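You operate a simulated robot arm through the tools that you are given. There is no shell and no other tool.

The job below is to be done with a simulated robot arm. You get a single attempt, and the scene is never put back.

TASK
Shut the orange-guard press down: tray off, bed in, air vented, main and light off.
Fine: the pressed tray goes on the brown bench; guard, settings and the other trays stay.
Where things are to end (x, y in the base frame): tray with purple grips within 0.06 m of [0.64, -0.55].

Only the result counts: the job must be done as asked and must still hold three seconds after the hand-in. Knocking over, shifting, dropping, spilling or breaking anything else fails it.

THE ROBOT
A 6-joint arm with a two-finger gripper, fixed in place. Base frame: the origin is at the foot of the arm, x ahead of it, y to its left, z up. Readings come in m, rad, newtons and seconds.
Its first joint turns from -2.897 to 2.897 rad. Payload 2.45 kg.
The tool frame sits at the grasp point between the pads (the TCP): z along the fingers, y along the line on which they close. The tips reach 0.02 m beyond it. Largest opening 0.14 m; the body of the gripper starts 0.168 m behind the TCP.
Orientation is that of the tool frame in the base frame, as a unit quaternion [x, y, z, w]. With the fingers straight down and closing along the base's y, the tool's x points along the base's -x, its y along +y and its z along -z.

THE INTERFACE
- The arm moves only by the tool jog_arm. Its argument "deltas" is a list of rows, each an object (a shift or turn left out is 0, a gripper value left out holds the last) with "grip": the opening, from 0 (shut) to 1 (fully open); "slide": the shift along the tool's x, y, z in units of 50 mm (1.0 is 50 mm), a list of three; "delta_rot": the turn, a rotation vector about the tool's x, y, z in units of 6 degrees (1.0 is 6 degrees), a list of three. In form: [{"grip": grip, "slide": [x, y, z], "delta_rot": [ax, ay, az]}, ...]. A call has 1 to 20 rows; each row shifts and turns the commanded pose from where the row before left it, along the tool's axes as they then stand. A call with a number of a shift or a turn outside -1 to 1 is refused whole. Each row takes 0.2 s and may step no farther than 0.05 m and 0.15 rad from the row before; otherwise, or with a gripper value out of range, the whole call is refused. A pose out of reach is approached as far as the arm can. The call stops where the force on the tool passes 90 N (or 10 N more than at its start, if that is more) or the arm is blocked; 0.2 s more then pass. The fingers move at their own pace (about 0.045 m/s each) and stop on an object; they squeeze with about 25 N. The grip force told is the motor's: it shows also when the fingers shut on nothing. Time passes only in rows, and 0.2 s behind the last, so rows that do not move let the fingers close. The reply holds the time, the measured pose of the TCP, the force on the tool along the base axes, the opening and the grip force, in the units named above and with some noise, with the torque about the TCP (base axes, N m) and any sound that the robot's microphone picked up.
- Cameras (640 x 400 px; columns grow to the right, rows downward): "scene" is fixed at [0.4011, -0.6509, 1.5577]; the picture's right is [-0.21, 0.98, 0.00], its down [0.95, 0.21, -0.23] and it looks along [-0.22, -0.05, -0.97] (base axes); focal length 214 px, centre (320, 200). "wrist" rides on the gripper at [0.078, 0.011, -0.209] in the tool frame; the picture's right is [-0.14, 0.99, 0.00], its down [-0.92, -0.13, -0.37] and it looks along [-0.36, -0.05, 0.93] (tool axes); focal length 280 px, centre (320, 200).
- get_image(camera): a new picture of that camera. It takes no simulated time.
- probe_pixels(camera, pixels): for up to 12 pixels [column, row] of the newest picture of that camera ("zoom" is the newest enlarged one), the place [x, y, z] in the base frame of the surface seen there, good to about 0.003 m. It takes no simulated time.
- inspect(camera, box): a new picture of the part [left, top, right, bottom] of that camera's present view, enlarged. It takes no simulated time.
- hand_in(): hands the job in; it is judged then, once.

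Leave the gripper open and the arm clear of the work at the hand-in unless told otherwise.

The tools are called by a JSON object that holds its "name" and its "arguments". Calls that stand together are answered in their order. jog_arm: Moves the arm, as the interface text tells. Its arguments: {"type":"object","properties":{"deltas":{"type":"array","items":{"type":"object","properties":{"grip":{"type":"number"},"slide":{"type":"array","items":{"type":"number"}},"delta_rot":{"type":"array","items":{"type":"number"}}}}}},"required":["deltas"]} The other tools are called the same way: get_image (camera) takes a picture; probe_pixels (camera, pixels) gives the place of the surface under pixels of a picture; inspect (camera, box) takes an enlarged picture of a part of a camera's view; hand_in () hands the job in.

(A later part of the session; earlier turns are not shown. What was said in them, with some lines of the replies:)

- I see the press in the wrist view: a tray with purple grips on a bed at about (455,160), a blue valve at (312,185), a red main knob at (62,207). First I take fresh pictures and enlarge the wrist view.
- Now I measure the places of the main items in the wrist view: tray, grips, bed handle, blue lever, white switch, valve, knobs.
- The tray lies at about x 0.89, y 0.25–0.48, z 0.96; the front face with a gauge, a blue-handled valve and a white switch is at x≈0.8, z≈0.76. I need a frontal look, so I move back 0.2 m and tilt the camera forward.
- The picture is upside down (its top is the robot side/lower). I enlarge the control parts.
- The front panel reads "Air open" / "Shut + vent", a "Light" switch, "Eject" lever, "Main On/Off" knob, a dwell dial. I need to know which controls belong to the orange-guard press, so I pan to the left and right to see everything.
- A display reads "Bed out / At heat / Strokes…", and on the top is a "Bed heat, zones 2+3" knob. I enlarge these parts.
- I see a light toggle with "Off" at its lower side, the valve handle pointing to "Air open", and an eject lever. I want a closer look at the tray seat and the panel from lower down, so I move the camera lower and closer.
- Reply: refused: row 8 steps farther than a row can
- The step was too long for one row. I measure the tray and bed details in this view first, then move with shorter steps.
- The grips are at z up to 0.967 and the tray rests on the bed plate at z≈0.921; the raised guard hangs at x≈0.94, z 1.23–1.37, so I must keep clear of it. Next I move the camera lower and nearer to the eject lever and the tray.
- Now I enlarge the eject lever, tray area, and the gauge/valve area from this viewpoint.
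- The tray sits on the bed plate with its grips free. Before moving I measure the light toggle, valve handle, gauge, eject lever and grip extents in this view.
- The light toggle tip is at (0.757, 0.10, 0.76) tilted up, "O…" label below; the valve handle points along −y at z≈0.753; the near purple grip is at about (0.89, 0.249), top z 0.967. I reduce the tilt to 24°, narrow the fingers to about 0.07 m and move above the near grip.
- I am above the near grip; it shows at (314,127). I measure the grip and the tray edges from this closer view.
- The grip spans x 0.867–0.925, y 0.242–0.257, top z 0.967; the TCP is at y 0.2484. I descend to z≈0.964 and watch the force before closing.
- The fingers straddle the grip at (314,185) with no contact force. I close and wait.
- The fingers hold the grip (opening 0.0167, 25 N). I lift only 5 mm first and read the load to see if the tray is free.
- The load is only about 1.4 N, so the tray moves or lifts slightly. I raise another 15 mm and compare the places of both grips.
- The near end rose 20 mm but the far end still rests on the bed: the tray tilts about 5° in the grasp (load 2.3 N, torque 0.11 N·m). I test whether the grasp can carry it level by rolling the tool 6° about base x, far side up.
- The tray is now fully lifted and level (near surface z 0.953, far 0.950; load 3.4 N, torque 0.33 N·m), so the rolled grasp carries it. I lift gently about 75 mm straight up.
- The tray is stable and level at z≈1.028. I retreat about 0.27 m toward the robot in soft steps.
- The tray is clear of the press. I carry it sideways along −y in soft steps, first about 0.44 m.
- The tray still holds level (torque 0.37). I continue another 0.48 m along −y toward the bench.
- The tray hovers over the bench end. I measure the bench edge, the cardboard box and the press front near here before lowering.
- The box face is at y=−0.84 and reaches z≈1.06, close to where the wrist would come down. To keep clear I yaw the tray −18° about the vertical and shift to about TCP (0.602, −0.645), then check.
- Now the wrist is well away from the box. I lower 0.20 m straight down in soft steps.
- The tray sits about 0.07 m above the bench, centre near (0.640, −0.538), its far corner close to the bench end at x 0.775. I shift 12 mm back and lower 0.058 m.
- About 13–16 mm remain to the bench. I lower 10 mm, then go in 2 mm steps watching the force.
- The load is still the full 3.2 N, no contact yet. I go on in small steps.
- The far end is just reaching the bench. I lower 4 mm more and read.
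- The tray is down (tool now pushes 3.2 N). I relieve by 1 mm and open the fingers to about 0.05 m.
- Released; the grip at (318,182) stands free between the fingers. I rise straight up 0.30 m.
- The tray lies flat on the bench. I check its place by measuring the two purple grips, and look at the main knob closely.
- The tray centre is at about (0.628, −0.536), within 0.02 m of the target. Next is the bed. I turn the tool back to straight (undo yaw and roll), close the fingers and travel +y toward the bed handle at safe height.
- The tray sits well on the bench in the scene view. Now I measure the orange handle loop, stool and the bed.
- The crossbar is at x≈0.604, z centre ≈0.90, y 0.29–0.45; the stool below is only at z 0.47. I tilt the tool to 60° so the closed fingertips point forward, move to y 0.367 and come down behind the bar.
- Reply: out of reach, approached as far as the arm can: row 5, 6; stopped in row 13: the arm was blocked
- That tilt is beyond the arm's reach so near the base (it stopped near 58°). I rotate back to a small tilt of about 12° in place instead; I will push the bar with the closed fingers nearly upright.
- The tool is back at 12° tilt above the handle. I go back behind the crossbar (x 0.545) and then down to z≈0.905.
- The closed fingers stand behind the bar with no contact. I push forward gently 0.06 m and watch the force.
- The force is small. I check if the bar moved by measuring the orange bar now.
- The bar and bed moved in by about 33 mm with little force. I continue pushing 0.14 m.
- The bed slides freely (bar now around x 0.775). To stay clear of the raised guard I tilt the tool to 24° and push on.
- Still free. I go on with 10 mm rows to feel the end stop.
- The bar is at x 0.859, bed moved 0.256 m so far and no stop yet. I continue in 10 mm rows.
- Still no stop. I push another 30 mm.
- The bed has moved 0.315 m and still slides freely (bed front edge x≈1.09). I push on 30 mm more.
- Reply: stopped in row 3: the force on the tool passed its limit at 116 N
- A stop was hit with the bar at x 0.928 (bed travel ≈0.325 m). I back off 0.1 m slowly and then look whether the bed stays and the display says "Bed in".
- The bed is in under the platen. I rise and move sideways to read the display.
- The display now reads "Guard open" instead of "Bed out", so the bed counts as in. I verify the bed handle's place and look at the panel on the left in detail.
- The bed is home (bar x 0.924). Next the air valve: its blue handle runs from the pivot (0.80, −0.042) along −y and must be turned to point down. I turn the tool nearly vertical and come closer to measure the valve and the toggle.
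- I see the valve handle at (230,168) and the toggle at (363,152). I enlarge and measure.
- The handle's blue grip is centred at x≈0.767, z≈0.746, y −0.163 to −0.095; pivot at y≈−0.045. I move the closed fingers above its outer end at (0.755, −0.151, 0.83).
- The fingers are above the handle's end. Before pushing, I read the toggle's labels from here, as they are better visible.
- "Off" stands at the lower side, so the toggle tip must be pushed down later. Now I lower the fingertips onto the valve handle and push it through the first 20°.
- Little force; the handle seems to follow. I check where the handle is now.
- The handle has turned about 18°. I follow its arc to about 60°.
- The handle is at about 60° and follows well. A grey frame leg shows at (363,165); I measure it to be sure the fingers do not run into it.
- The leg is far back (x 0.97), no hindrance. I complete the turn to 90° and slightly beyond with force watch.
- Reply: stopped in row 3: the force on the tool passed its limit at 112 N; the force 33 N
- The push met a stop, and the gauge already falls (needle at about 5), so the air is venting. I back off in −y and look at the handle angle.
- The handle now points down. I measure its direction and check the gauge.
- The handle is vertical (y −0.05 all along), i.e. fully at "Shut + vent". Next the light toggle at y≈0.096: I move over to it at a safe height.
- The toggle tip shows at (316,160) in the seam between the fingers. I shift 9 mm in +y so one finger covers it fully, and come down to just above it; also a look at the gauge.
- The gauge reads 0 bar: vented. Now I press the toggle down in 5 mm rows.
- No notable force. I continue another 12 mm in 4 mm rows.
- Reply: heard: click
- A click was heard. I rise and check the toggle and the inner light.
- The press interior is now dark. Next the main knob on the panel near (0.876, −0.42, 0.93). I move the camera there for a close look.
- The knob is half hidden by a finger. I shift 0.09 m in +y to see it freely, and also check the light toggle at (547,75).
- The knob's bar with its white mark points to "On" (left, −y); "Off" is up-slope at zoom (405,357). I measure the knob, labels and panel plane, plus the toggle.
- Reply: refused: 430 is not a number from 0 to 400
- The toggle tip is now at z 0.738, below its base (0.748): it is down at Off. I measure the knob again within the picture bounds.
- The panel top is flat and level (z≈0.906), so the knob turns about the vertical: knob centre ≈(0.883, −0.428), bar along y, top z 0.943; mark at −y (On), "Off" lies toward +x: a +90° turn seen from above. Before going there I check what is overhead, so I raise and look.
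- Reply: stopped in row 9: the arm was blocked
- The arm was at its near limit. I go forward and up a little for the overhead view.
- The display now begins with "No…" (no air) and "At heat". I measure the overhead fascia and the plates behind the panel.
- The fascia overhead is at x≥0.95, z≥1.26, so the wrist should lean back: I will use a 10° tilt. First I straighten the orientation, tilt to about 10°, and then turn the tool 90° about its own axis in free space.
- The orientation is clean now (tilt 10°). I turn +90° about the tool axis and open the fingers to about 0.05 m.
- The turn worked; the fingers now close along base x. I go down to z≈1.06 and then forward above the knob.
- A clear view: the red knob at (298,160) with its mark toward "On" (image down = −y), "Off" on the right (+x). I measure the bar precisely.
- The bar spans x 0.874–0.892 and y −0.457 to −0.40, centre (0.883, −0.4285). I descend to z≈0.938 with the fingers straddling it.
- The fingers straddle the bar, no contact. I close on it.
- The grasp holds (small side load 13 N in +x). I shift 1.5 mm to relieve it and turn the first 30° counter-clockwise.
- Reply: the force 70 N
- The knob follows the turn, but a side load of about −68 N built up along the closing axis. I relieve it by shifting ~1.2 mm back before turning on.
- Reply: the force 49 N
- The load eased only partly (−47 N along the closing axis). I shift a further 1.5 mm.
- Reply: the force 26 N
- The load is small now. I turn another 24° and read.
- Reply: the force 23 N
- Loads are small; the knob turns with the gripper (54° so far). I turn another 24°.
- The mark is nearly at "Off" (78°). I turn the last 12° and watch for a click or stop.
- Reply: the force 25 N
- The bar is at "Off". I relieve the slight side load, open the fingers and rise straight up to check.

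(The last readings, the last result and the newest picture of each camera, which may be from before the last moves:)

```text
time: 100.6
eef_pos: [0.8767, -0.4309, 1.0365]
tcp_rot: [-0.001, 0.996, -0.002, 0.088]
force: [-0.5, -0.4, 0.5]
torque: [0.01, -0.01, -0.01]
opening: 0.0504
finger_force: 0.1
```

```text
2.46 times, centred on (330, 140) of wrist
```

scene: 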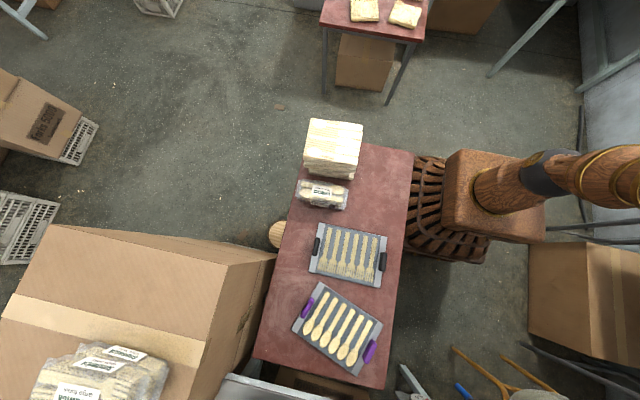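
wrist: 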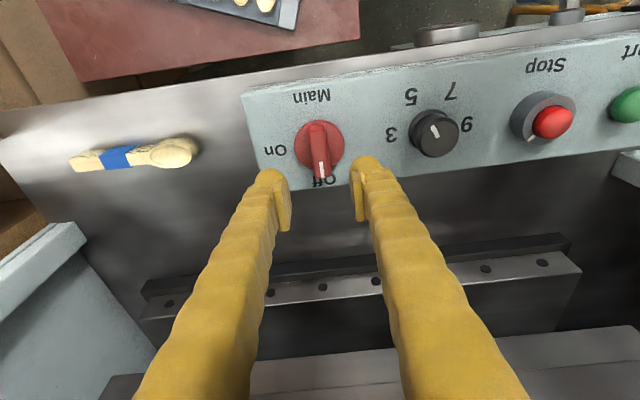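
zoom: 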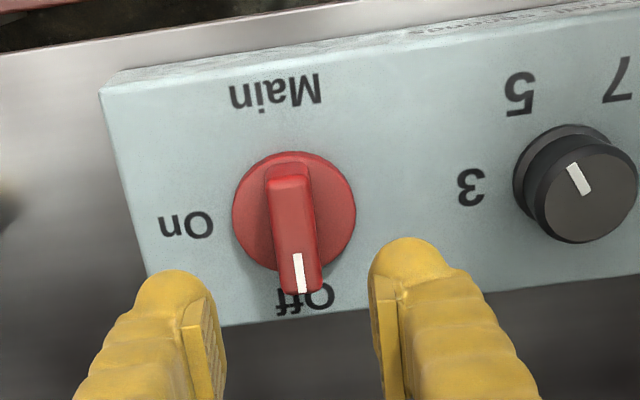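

Main is at "Off"; the dwell dial still points to 5. I retreat and look at the display, gauge, light, bed and tray once more.

{"name": "jog_arm", "arguments": {"deltas": [{"slide": [0.9, 0, -0.2]}, {"slide": [0.9, 0, -0.2]}, {"slide": [0.8, 0.3, -0.4]}, {"slide": [0.6, 0.3, -0.7]}, {"slide": [0.3, 0.3, -0.8]}, {"slide": [0, 0.3, -0.9]}, {"slide": [0, 0.3, -0.9]}, {"delta_rot": [0, -1, 0]}, {"delta_rot": [0, -1, 0]}, {"delta_rot": [0, -1, 0]}, {"delta_rot": [0, -1, 0]}, {}]}}

{"name": "get_image", "arguments": {"camera": "wrist"}}

{"name": "get_image", "arguments": {"camera": "scene"}}

```text
time: 103.2
eef_pos: [0.6693, -0.3555, 1.206]
tcp_rot: [0.0, 0.956, -0.001, 0.294]
force: [-0.7, -0.5, 0.0]
torque: [0.01, 0.0, 0.0]
opening: 0.0503
finger_force: 0.0
```

```text
taken
```

wrist: 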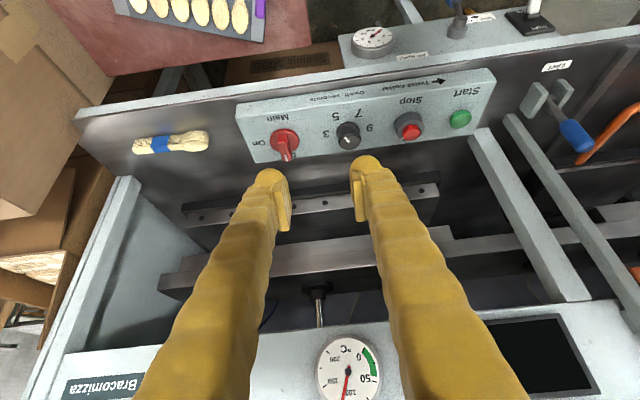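

```text
taken
```

scene: 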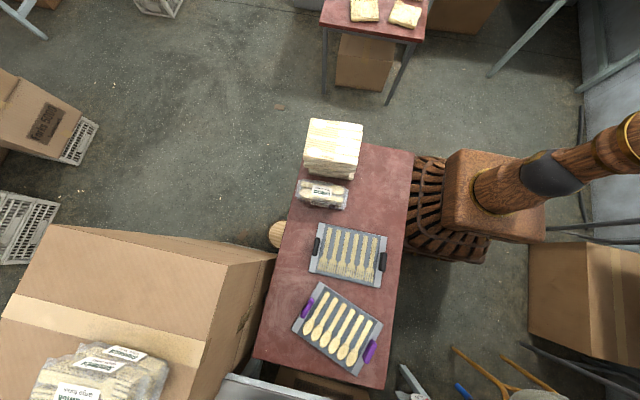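

The display is dark and the temperature needle falls. I move to the right side to confirm the bed, guard, light, valve and gauge.

{"name": "jog_arm", "arguments": {"deltas": [{"slide": [0, 0.95, 0]}, {"slide": [0, 0.95, 0]}, {"slide": [0, 0.95, 0]}, {"slide": [0, 0.95, 0]}, {"slide": [0, 0.95, 0]}, {"slide": [0, 0.95, 0]}, {"slide": [0, 0.95, 0]}, {"slide": [0, 0.95, 0]}, {"slide": [0, 0.95, 0]}, {"slide": [0, 0.95, 0]}, {"slide": [0, 0.95, 0]}, {}]}}

{"name": "get_image", "arguments": {"camera": "wrist"}}

{"name": "inspect", "arguments": {"camera": "wrist", "box": [0, 0, 320, 200]}}

{"name": "inspect", "arguments": {"camera": "wrist", "box": [280, 60, 600, 260]}}

```text
time: 105.8
eef_pos: [0.6682, 0.1705, 1.2054]
tcp_rot: [0.0, 0.956, -0.002, 0.294]
force: [-0.3, 0.2, 0.3]
torque: [0.0, -0.04, 0.0]
opening: 0.0505
finger_force: 0.0
```

```text
taken
```

wrist: 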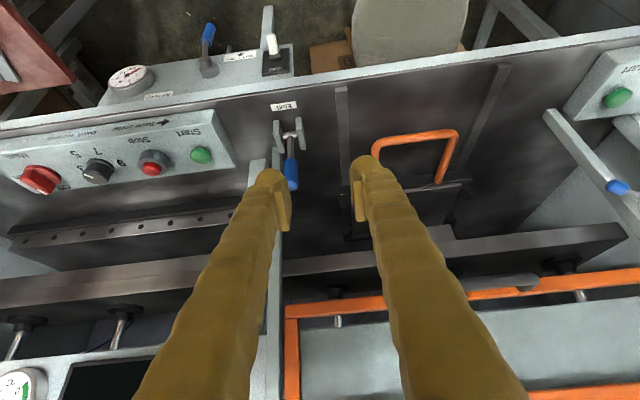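

```text
2.00 times, centred on (160, 100) of wrist
```

zoom: 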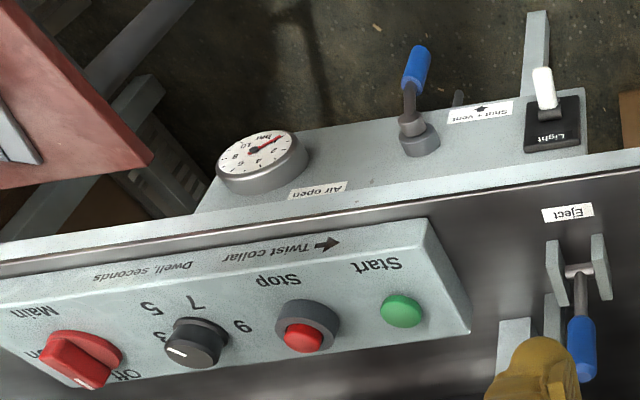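

```text
2.00 times, centred on (440, 160) of wrist
```

zoom: 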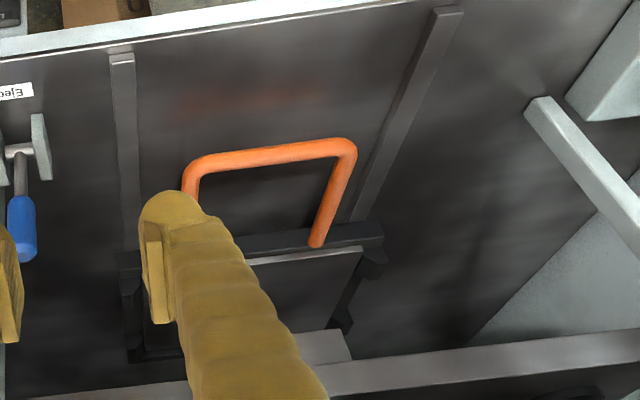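

Everything looks off and vented. I check the bed handle's place again and the toggle/valve positions.

{"name": "probe_pixels", "arguments": {"camera": "wrist", "pixels": [[415, 136], [445, 150], [380, 145], [430, 190], [272, 38], [273, 50], [208, 30], [208, 55], [130, 72], [330, 300], [500, 295], [300, 340]]}}

{"name": "inspect", "arguments": {"camera": "wrist", "box": [90, 50, 180, 110]}}

```text
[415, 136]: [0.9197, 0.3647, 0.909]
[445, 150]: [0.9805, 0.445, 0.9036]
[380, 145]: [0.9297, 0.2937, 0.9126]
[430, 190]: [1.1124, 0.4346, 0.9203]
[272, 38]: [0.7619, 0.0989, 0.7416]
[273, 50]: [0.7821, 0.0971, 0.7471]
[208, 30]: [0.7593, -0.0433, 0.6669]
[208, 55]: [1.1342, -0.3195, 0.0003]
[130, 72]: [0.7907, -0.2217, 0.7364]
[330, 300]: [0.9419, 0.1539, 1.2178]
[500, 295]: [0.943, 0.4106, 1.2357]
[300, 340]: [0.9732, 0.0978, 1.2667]
```

```text
6.67 times, centred on (135, 80) of wrist
```

zoom: 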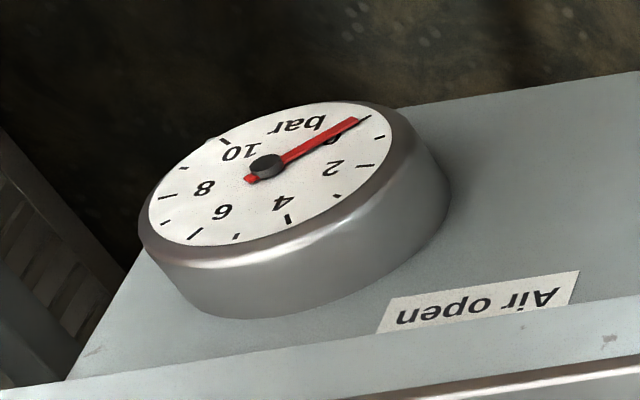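

Gauge reads 0. I measure the bed bar more precisely to see it has not crept back.

{"name": "inspect", "arguments": {"camera": "wrist", "box": [360, 110, 480, 210]}}

{"name": "probe_pixels", "arguments": {"camera": "zoom", "pixels": [[250, 95], [250, 105], [250, 115], [250, 125], [300, 95], [300, 105], [300, 115], [200, 110], [200, 120], [380, 280], [320, 320], [420, 150]]}}

```text
4.00 times, centred on (420, 160) of wrist
```

zoom: 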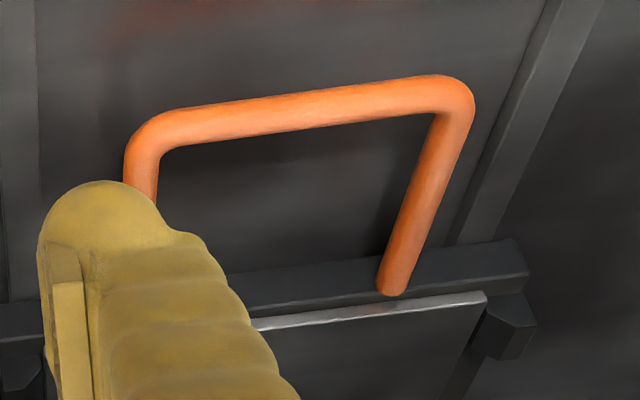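

```text
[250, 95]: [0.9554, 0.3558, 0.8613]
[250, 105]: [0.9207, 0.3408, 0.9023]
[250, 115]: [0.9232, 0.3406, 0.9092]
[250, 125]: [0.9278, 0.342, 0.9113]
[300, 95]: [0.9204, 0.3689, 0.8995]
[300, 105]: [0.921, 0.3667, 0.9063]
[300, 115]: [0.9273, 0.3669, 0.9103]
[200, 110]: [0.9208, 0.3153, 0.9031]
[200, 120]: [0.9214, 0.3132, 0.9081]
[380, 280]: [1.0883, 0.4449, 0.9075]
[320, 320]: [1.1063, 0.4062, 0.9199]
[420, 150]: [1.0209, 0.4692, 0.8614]
```

The bar's near side is at x 0.920, the same as at the stop, so the bed is fully in. I open the gripper fully and back off a little more to stand clear.

{"name": "jog_arm", "arguments": {"deltas": [{"grip": 1, "slide": [0, 0, -0.5]}, {"slide": [0, 0, -0.5]}, {}, {}, {}]}}

{"name": "get_image", "arguments": {"camera": "scene"}}

{"name": "get_image", "arguments": {"camera": "wrist"}}

{"name": "probe_pixels", "arguments": {"camera": "scene", "pixels": [[307, 306], [370, 350], [338, 330]]}}

```text
time: 107.0
eef_pos: [0.6414, 0.17, 1.2477]
tcp_rot: [0.0, 0.956, -0.001, 0.294]
force: [-0.1, -0.2, 0.1]
torque: [0.06, 0.01, 0.0]
opening: 0.14
finger_force: 0.0
```

```text
taken
```

scene: 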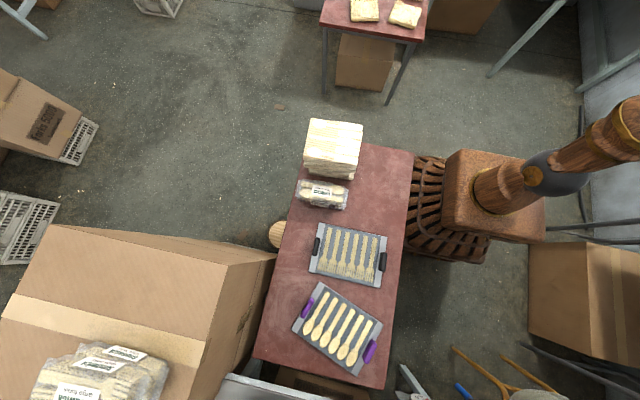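

```text
taken
```

wrist: 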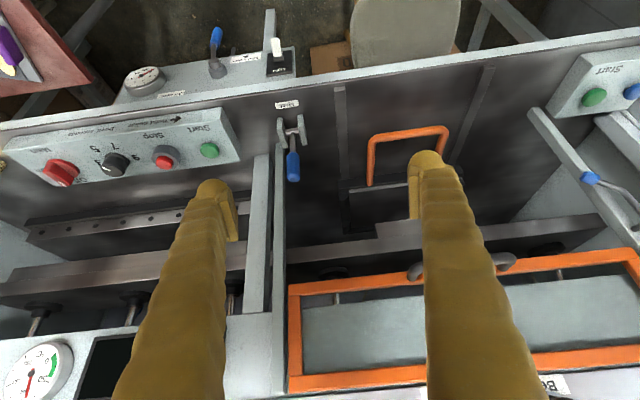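

```text
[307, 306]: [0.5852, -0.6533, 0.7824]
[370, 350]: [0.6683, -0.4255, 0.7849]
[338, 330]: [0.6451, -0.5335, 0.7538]
```

The shutdown is finished:
- **Tray:** centred at about (0.627, −0.539) on the brown bench.
- **Bed:** in.
- **Air:** valve at "Shut + vent", gauge at 0.
- **Light and main:** light at Off, main at Off, display dark.
- **Left alone:** guard still up, dwell dial still at 5, the other tray untouched.

The gripper is open and the arm is clear, so I hand in.

{"name": "hand_in", "arguments": {}}

```text
The job is handed in.
```

The orange-guard press is shut down, and I've handed the job in. The judging result hasn't come back.

- **Tray:** the purple-grip tray lies flat on the brown bench, centred at about (0.627, −0.539). That is within 0.02 m of the target, and all six spoons are still on it.
- **Bed:** it is pushed in to its stop. While main was still on, the display changed from "Bed out" to "Guard open".
- **Air:** the valve handle points down to "Shut + vent", and the gauge reads 0 bar.
- **Light:** the toggle is down at Off, and the inside of the press is dark.
- **Main:** the knob points to "Off", and the display is blank.

The guard is still up, the dwell dial is still at 5, and the other trays have not moved. I did not use the eject lever, because the tray lifted off freely. The arm twice passed the 90 N force limit, at 116 N on the bed stop and 112 N on the valve stop. It halted each time, and I saw no damage.
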